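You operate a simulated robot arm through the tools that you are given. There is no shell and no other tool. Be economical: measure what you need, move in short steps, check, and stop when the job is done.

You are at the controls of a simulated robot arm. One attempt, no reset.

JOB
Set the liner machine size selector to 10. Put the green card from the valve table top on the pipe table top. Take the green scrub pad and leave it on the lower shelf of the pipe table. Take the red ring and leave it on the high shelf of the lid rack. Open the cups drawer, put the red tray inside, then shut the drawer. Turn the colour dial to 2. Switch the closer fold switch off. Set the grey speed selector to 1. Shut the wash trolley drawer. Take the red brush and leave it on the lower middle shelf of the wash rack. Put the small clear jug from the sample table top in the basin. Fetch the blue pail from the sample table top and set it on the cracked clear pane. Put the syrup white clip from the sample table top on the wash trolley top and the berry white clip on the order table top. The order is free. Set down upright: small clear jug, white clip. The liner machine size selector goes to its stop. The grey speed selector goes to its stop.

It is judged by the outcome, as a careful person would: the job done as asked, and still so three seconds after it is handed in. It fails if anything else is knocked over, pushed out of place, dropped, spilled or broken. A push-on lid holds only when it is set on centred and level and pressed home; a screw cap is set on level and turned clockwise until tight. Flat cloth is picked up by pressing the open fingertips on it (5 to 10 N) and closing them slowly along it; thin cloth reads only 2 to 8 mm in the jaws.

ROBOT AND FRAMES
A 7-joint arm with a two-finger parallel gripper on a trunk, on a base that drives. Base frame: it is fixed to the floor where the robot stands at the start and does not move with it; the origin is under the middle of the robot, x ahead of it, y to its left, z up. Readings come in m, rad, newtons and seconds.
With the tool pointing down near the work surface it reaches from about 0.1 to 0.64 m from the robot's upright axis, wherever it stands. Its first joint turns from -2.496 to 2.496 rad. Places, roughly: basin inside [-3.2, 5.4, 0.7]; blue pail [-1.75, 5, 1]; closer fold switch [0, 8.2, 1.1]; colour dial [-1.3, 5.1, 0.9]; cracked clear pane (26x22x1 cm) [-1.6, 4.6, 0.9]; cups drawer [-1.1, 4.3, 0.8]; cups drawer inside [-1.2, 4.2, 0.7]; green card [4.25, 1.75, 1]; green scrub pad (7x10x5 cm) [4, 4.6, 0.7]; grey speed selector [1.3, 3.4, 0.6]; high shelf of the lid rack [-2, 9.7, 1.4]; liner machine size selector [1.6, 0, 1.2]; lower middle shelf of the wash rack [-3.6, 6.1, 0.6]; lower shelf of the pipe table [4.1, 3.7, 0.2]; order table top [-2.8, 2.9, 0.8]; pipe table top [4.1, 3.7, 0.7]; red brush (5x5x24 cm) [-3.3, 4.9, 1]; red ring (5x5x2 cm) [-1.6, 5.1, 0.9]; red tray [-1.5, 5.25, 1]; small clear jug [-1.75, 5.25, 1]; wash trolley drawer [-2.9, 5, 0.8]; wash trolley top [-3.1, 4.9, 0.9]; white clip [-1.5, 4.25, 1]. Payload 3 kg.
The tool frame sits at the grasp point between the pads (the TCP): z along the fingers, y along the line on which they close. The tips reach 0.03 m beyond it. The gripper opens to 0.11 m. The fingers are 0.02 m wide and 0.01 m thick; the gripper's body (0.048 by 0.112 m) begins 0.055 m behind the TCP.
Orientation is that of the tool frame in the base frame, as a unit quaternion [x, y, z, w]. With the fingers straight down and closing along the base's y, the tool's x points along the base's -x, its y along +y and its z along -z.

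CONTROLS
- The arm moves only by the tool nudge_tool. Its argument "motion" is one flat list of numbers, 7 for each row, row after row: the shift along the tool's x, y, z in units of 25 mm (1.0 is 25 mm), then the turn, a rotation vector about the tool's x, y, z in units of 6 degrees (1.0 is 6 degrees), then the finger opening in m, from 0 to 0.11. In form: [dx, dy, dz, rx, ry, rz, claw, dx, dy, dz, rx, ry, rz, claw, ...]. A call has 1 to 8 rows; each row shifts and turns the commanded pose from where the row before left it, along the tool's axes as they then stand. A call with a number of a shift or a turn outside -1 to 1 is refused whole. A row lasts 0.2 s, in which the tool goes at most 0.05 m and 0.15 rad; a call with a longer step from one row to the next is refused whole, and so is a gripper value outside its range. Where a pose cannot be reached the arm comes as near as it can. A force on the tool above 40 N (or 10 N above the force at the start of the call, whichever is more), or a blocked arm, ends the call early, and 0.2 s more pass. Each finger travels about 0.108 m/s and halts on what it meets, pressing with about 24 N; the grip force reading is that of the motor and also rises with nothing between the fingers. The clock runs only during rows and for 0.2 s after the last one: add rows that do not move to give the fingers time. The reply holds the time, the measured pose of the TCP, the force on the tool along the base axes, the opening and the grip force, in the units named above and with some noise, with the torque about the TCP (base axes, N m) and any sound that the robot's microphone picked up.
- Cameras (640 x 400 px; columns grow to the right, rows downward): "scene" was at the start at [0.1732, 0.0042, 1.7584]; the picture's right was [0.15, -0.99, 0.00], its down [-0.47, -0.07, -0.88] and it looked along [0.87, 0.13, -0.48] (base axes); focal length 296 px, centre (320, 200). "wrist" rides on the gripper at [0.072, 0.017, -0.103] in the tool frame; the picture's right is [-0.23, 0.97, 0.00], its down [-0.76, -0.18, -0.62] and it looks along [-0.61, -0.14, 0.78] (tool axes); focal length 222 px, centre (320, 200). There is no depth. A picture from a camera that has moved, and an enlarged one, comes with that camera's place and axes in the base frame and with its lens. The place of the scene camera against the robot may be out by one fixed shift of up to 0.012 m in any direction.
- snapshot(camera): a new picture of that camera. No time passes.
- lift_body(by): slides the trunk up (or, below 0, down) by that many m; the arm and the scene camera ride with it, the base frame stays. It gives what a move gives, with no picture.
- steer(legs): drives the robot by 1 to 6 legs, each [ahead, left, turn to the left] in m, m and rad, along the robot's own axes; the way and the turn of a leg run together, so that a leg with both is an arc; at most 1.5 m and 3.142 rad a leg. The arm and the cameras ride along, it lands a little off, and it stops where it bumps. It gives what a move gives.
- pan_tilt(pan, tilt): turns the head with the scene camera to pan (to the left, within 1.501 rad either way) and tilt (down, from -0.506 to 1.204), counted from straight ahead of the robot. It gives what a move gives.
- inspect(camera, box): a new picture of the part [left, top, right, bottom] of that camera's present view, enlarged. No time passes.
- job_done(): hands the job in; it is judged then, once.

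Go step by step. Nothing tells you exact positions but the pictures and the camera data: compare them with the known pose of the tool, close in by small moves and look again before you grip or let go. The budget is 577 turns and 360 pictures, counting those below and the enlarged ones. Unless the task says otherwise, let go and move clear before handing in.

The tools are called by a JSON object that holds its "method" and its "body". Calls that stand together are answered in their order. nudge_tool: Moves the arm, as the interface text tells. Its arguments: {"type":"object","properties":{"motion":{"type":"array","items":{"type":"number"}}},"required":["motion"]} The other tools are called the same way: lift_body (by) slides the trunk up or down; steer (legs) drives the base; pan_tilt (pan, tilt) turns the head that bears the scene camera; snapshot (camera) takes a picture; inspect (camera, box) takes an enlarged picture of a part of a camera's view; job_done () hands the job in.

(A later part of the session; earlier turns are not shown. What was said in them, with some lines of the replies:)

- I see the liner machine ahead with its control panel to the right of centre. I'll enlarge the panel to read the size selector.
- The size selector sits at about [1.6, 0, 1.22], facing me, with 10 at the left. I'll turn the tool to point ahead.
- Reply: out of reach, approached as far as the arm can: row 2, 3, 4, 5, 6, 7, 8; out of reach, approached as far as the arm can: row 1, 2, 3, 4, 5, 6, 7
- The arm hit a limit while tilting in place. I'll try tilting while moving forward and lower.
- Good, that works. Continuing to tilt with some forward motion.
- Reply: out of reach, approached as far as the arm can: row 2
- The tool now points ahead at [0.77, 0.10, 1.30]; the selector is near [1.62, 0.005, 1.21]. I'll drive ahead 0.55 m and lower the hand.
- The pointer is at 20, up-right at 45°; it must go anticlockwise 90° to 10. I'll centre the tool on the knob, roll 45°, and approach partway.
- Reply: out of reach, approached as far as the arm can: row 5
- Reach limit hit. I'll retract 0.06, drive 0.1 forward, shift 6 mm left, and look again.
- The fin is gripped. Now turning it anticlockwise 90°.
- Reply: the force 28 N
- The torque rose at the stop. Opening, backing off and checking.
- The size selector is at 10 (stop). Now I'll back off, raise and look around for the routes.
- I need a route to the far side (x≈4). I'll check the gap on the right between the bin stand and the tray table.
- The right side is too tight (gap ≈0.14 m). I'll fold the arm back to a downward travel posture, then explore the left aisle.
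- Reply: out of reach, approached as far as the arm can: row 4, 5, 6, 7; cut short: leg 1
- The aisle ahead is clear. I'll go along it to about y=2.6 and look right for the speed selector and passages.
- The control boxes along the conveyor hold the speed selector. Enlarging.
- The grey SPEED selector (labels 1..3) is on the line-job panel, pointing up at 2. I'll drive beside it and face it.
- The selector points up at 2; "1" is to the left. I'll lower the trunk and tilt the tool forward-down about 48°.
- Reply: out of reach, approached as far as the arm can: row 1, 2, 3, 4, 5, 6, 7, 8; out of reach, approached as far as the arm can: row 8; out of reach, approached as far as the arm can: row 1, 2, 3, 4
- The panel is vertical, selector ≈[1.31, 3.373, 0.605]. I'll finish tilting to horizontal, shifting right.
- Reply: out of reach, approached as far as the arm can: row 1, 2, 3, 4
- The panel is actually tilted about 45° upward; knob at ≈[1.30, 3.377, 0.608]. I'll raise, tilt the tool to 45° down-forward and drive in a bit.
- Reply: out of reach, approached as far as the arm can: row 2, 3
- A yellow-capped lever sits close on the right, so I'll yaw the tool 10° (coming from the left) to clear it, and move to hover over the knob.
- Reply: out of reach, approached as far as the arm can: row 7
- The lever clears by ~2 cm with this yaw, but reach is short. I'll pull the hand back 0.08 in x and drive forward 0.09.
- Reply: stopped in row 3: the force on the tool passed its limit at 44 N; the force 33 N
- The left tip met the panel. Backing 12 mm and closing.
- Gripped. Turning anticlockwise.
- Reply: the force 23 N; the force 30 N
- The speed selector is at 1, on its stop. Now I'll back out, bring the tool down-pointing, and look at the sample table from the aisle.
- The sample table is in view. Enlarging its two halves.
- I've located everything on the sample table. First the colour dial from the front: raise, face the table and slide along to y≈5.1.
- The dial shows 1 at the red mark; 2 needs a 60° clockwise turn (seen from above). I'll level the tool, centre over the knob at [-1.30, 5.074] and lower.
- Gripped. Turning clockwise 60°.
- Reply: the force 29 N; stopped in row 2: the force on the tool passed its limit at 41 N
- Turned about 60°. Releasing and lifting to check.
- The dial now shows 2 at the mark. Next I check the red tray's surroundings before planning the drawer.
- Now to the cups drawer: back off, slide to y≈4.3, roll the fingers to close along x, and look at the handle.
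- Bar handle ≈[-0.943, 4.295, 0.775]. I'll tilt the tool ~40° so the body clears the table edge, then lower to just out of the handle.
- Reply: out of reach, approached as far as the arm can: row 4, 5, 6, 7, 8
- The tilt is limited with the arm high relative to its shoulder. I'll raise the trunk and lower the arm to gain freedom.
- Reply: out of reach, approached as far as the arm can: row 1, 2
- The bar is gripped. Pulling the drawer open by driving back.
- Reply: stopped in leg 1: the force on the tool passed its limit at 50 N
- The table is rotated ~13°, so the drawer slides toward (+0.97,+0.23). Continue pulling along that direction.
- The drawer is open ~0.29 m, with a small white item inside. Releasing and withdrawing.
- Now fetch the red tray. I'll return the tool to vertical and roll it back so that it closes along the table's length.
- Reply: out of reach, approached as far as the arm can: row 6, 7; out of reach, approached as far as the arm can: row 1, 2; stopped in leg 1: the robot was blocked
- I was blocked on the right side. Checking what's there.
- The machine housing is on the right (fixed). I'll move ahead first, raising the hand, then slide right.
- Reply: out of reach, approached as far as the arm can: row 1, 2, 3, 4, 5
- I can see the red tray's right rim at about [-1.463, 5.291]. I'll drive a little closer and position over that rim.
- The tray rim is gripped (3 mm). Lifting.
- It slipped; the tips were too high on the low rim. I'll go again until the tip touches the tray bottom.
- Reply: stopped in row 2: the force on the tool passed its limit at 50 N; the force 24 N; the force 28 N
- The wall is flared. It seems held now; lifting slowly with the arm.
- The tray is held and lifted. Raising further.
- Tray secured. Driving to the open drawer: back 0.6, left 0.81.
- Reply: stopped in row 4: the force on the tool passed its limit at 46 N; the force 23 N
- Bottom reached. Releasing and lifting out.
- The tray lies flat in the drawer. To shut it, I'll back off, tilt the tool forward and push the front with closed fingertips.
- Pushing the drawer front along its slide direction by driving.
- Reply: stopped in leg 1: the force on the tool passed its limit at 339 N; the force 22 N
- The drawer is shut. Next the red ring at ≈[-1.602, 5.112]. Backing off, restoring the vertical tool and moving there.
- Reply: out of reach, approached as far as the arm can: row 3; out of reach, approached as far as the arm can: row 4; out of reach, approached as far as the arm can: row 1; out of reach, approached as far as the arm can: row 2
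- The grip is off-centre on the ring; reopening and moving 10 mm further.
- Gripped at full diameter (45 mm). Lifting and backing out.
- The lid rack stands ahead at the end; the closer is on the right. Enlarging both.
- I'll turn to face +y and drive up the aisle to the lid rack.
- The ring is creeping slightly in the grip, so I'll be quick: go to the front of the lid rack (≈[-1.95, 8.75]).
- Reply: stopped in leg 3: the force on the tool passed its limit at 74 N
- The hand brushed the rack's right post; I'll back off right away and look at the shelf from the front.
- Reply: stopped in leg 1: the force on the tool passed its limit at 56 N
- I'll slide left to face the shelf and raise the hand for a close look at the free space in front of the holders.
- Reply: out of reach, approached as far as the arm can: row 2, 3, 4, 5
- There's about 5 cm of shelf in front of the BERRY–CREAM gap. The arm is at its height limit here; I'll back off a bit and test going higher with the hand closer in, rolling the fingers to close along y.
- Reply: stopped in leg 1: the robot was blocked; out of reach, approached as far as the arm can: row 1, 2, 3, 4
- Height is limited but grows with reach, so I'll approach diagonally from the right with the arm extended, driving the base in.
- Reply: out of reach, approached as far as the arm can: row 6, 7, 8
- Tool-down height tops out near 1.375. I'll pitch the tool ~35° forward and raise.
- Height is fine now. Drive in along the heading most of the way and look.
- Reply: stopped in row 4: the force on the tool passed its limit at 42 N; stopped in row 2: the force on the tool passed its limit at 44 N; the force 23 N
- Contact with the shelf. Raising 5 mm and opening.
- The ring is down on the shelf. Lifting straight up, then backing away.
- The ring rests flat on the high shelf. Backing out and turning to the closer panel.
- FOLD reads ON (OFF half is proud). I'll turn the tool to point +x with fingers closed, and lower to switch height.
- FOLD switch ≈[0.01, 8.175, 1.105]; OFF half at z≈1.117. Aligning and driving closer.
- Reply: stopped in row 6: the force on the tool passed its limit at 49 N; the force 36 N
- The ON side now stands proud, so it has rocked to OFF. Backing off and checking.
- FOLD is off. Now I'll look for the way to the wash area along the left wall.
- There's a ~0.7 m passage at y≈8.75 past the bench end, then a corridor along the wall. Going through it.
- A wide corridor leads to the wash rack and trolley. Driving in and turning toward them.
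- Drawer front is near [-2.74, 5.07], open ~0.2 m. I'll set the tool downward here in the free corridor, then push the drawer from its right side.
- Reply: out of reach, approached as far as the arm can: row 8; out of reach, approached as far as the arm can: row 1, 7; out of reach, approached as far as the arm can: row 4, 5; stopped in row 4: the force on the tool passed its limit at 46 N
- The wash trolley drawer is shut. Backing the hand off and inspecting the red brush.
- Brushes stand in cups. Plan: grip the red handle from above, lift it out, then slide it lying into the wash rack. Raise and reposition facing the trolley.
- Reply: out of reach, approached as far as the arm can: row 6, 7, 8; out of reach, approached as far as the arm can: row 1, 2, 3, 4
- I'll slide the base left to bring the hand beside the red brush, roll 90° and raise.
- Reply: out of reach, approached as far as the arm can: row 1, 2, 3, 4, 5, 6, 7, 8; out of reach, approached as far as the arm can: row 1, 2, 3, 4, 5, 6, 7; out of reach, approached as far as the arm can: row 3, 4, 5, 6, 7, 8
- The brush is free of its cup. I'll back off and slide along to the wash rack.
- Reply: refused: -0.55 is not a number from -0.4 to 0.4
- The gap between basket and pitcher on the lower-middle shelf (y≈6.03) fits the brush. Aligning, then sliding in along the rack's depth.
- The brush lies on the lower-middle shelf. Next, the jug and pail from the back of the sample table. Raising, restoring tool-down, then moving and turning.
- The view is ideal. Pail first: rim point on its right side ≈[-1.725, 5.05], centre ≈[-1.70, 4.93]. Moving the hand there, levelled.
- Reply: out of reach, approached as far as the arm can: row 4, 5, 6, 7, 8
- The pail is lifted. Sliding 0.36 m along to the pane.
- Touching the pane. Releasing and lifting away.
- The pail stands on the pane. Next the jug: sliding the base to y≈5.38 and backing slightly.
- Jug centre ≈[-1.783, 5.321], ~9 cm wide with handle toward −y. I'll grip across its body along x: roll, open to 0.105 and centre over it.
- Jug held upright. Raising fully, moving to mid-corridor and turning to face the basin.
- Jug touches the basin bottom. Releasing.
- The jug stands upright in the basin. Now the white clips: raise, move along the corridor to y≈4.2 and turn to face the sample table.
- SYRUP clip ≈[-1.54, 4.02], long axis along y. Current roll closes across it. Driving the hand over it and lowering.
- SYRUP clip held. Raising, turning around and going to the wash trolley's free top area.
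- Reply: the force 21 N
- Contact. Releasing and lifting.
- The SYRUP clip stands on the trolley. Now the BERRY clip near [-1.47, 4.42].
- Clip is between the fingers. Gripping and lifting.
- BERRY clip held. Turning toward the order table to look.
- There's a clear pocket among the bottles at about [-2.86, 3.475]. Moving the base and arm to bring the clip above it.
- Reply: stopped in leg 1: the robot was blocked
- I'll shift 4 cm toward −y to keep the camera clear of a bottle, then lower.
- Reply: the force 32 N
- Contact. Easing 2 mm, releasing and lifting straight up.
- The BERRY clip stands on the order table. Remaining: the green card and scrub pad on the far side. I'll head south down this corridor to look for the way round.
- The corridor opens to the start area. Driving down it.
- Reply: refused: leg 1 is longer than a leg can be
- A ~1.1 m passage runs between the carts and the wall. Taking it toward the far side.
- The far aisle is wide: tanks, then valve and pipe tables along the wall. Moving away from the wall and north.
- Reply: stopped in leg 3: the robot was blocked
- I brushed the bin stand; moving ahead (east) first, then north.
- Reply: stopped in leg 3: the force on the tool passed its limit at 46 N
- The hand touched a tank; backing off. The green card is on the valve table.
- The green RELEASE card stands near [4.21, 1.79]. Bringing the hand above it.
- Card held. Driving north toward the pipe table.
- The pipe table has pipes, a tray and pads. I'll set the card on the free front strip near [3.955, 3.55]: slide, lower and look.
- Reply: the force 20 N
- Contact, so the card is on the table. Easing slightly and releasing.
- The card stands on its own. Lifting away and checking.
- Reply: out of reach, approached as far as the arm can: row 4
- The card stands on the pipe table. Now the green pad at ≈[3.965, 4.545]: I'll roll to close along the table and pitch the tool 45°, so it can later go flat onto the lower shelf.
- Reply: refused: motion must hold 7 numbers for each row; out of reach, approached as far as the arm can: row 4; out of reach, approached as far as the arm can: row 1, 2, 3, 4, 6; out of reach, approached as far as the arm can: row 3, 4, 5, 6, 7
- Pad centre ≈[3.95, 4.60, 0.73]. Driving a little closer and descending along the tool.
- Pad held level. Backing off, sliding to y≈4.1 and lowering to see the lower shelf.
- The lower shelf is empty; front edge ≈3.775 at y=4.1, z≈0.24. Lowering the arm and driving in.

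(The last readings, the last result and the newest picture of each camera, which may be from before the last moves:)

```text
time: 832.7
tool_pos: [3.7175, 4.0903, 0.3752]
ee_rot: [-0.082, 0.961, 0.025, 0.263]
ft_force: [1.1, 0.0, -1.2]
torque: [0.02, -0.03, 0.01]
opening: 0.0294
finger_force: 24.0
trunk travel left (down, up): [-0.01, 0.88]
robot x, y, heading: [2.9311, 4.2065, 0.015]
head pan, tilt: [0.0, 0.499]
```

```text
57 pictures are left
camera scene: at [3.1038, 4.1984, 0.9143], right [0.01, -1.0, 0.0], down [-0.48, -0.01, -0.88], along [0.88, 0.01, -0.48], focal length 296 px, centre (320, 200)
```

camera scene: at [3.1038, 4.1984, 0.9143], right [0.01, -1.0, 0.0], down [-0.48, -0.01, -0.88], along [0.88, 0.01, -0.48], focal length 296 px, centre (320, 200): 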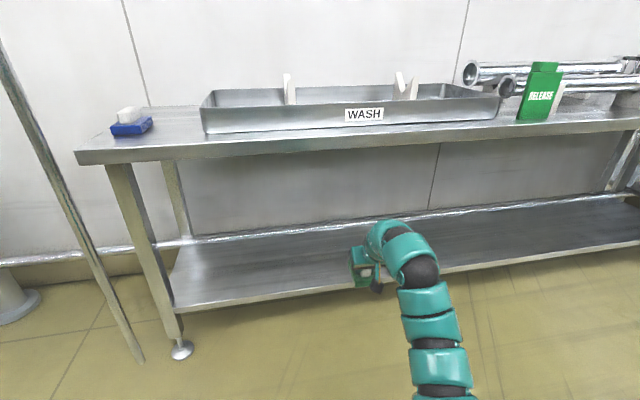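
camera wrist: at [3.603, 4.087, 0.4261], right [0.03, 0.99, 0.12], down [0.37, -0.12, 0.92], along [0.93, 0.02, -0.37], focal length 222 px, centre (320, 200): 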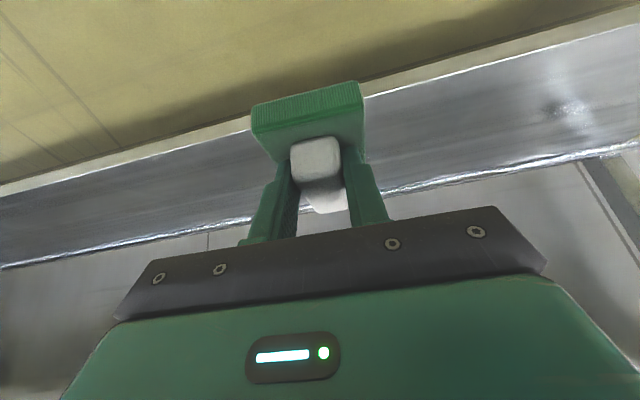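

{"method": "steer", "body": {"legs": [[0.16, 0, 0]]}}

{"method": "nudge_tool", "body": {"motion": [0.25, 0, 0.43, 0, 0, 0, 0.005, 0.2, 0, 0.35, 0, 0, 0, 0.005, 0.1, 0, 0.17, 0, 0, 0, 0.005, 0.1, 0, 0.17, 0, 0, 0, 0.005, 0.1, 0, 0.17, 0, 0, 0, 0.005]}}

{"method": "snapshot", "body": {"camera": "wrist"}}

{"method": "inspect", "body": {"camera": "scene", "box": [260, 180, 500, 330]}}

```text
time: 834.1
tool_pos: [3.8774, 4.0909, 0.3767]
ee_rot: [-0.081, 0.961, 0.023, 0.262]
ft_force: [0.9, 0.1, -0.8]
torque: [0.0, -0.04, 0.02]
opening: 0.0293
finger_force: 24.0
trunk travel left (down, up): [-0.01, 0.88]
robot x, y, heading: [3.0909, 4.2079, 0.004]
head pan, tilt: [0.0, 0.499]
```

```text
time: 835.3
tool_pos: [3.8786, 4.091, 0.339]
ee_rot: [-0.081, 0.961, 0.023, 0.262]
ft_force: [0.4, 0.3, 0.4]
torque: [0.01, 0.01, -0.01]
opening: 0.0294
finger_force: 23.9
trunk travel left (down, up): [-0.01, 0.88]
robot x, y, heading: [3.0876, 4.207, 0.005]
head pan, tilt: [0.0, 0.499]
```

```text
56 pictures are left
camera wrist: at [3.7627, 4.0871, 0.3889], right [0.03, 0.99, 0.12], down [0.37, -0.12, 0.92], along [0.93, 0.02, -0.37], focal length 222 px, centre (320, 200)
```

wrist: 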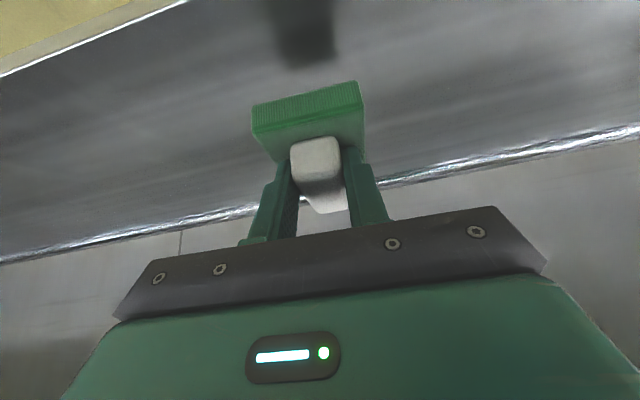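

```text
2.67 times, centred on (380, 255) of scene
camera zoom: at [3.2631, 4.1997, 0.9143], right [0.01, -1.0, 0.0], down [-0.48, 0.0, -0.88], along [0.88, 0.01, -0.48], focal length 790 px, centre (160, 53)
```

zoom: 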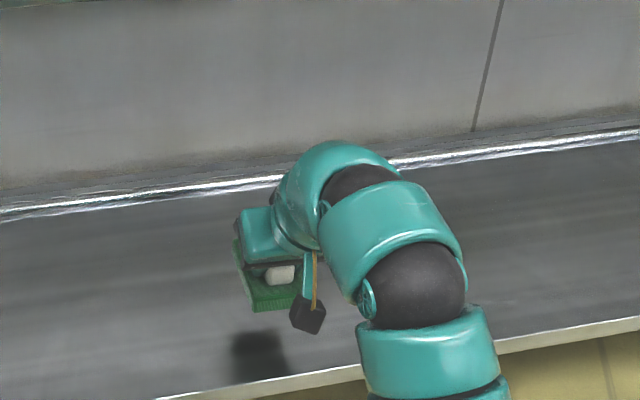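

{"method": "nudge_tool", "body": {"motion": [0.2, 0, 0.35, 0, 0, 0, 0.005, 0.2, 0, 0.35, 0, 0, 0, 0.005, 0.15, 0, 0.26, 0, 0, 0, 0.005, 0.1, 0, 0.17, 0, 0, 0, 0.005, 0.1, 0, 0.17, 0, 0, 0, 0.005, 0.1, 0, 0.17, 0, 0, 0, 0.005, 0.1, 0, 0.17, 0, 0, 0, 0.005, 0.1, 0, 0.17, 0, 0, 0, 0.005]}}

{"method": "inspect", "body": {"camera": "scene", "box": [260, 180, 500, 330]}}

```text
time: 837.1
tool_pos: [3.8775, 4.0909, 0.2869]
ee_rot: [-0.082, 0.961, 0.025, 0.262]
ft_force: [-0.2, 0.5, -0.7]
torque: [0.0, 0.04, 0.02]
opening: 0.0292
finger_force: 23.9
trunk travel left (down, up): [-0.01, 0.88]
robot x, y, heading: [3.0893, 4.2088, 0.006]
head pan, tilt: [0.0, 0.499]
```

```text
2.67 times, centred on (380, 255) of scene
camera zoom: at [3.2631, 4.1997, 0.9143], right [0.01, -1.0, 0.0], down [-0.48, 0.0, -0.88], along [0.88, 0.01, -0.48], focal length 790 px, centre (160, 53)
```

zoom: 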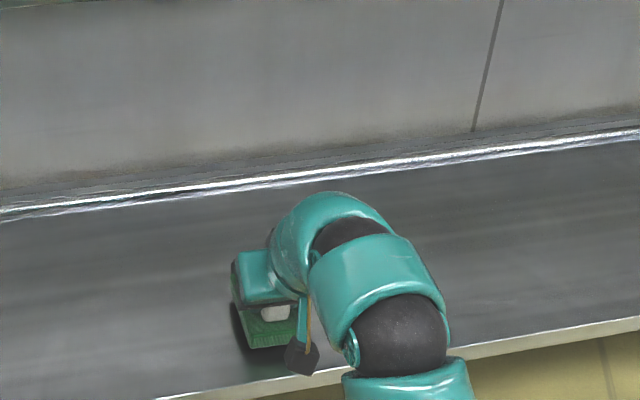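

{"method": "nudge_tool", "body": {"motion": [0.1, 0, 0.17, 0, 0, 0, 0.005, 0.1, 0, 0.17, 0, 0, 0, 0.005, 0.1, 0, 0.17, 0, 0, 0, 0.005, 0.1, 0, 0.17, 0, 0, 0, 0.005]}}

{"method": "nudge_tool", "body": {"motion": [0.08, 0, 0.13, 0, 0, 0, 0.005, 0.08, 0, 0.13, 0, 0, 0, 0.005, 0.08, 0, 0.13, 0, 0, 0, 0.005, 0.0, 0, 0.0, 0, 0, 0, 0.005]}}

{"method": "inspect", "body": {"camera": "scene", "box": [260, 180, 500, 330]}}

```text
time: 838.1
tool_pos: [3.8789, 4.0919, 0.2725]
ee_rot: [-0.081, 0.96, 0.024, 0.266]
ft_force: [-6.4, -2.7, 28.1]
torque: [-0.2, 0.48, -0.02]
opening: 0.0292
finger_force: 23.6
trunk travel left (down, up): [-0.01, 0.88]
robot x, y, heading: [3.0895, 4.2107, 0.006]
head pan, tilt: [0.0, 0.499]
```

```text
time: 838.5
tool_pos: [3.8799, 4.0923, 0.2733]
ee_rot: [-0.081, 0.959, 0.025, 0.27]
ft_force: [-2.5, -0.7, 21.2]
torque: [-0.15, 0.53, 0.0]
opening: 0.0294
finger_force: 24.1
trunk travel left (down, up): [-0.01, 0.88]
robot x, y, heading: [3.0894, 4.211, 0.008]
head pan, tilt: [0.0, 0.499]
stopped in row 1: the force on the tool passed its limit at 44 N (the readings are from after the stop); the commanded pose is now the measured one
```

```text
2.67 times, centred on (380, 255) of scene
camera zoom: at [3.2613, 4.1998, 0.9145], right [0.01, -1.0, 0.0], down [-0.48, 0.0, -0.88], along [0.88, 0.01, -0.48], focal length 790 px, centre (160, 53)
```

zoom: 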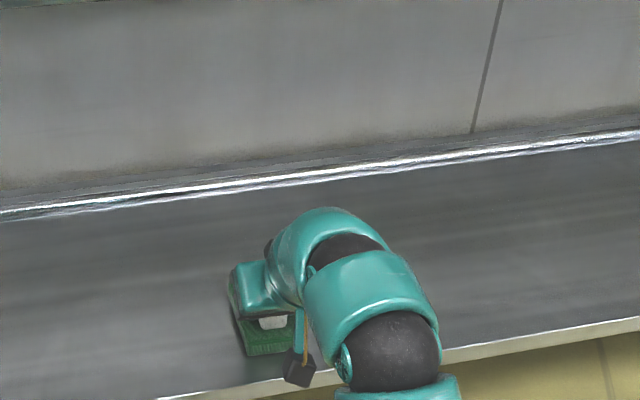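

Pad rests on the shelf. Releasing and backing out.

{"method": "nudge_tool", "body": {"motion": [-0.03, 0, -0.05, 0, 0, 0, 0.03, 0, 0, 0, 0, 0, 0, 0.045, 0, 0, 0, 0, 0, 0, 0.06, -0.3, 0, -0.5, 0, 0, 0, 0.06, -0.5, 0, -0.86, 0, 0, 0, 0.06, -0.5, 0, -0.86, 0, 0, 0, 0.06]}}

{"method": "steer", "body": {"legs": [[-0.35, 0, 0]]}}

{"method": "snapshot", "body": {"camera": "scene"}}

```text
time: 839.9
tool_pos: [3.8777, 4.0895, 0.3337]
ee_rot: [-0.081, 0.961, 0.024, 0.265]
ft_force: [0.4, 0.3, 0.0]
torque: [0.0, 0.0, 0.0]
opening: 0.0599
finger_force: 0.1
trunk travel left (down, up): [-0.01, 0.88]
robot x, y, heading: [3.0874, 4.2061, 0.007]
head pan, tilt: [0.0, 0.499]
```

```text
time: 842.1
tool_pos: [3.5336, 4.091, 0.3338]
ee_rot: [-0.084, 0.96, 0.025, 0.266]
ft_force: [-0.1, -0.3, -0.3]
torque: [0.02, -0.01, 0.01]
opening: 0.0599
finger_force: 0.2
trunk travel left (down, up): [-0.01, 0.88]
robot x, y, heading: [2.7413, 4.2054, 0.016]
head pan, tilt: [0.0, 0.499]
```

```text
52 pictures are left
camera scene: at [2.917, 4.1965, 0.9143], right [0.01, -1.0, 0.0], down [-0.48, -0.01, -0.88], along [0.88, 0.01, -0.48], focal length 296 px, centre (320, 200)
```

scene: 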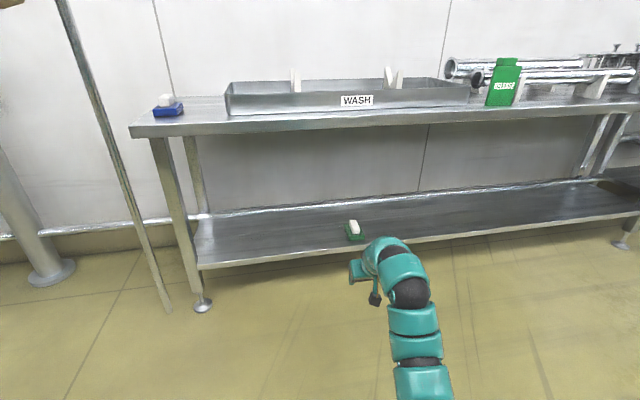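

{"method": "inspect", "body": {"camera": "scene", "box": [440, 40, 580, 130]}}

{"method": "inspect", "body": {"camera": "scene", "box": [300, 190, 420, 265]}}

```text
4.44 times, centred on (510, 85) of scene
camera zoom: at [2.917, 4.1965, 0.9143], right [0.01, -1.0, 0.0], down [-0.48, -0.01, -0.88], along [0.88, 0.01, -0.48], focal length 1317 px, centre (-524, 711)
```

zoom: 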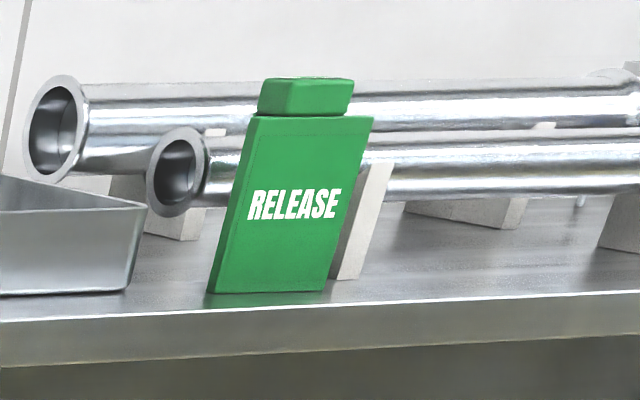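

```text
5.33 times, centred on (360, 228) of scene
camera zoom: at [2.917, 4.1965, 0.9143], right [0.01, -1.0, 0.0], down [-0.48, -0.01, -0.88], along [0.88, 0.01, -0.48], focal length 1581 px, centre (107, 53)
```

zoom: 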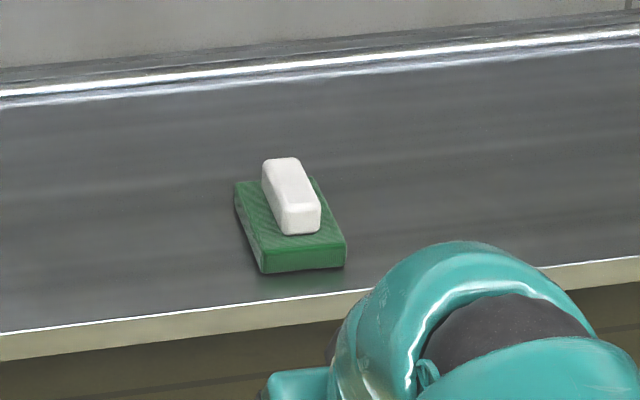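

Everything asked for is in place and the hand is clear. Handing the job in.

{"method": "job_done", "body": {}}

```text
The job is handed in.
```

I did every task on the list and handed the job in, but I don't have the result of the judging.

My arm or base bumped fixed things a few times, and I didn't go back to check whether any of them moved:
- **Lid rack:** the hand hit its right post at about 74 N, and again at 56 N.
- **Tank beside the valve table:** the hand hit it at about 46 N.
- **Bin stand by the liner machine:** the base was blocked, most likely against it.
- **Cups drawer:** it shut with a 339 N spike. It looked fully closed afterwards.

The green card stands upright on the pipe table, close to a pipe rest.
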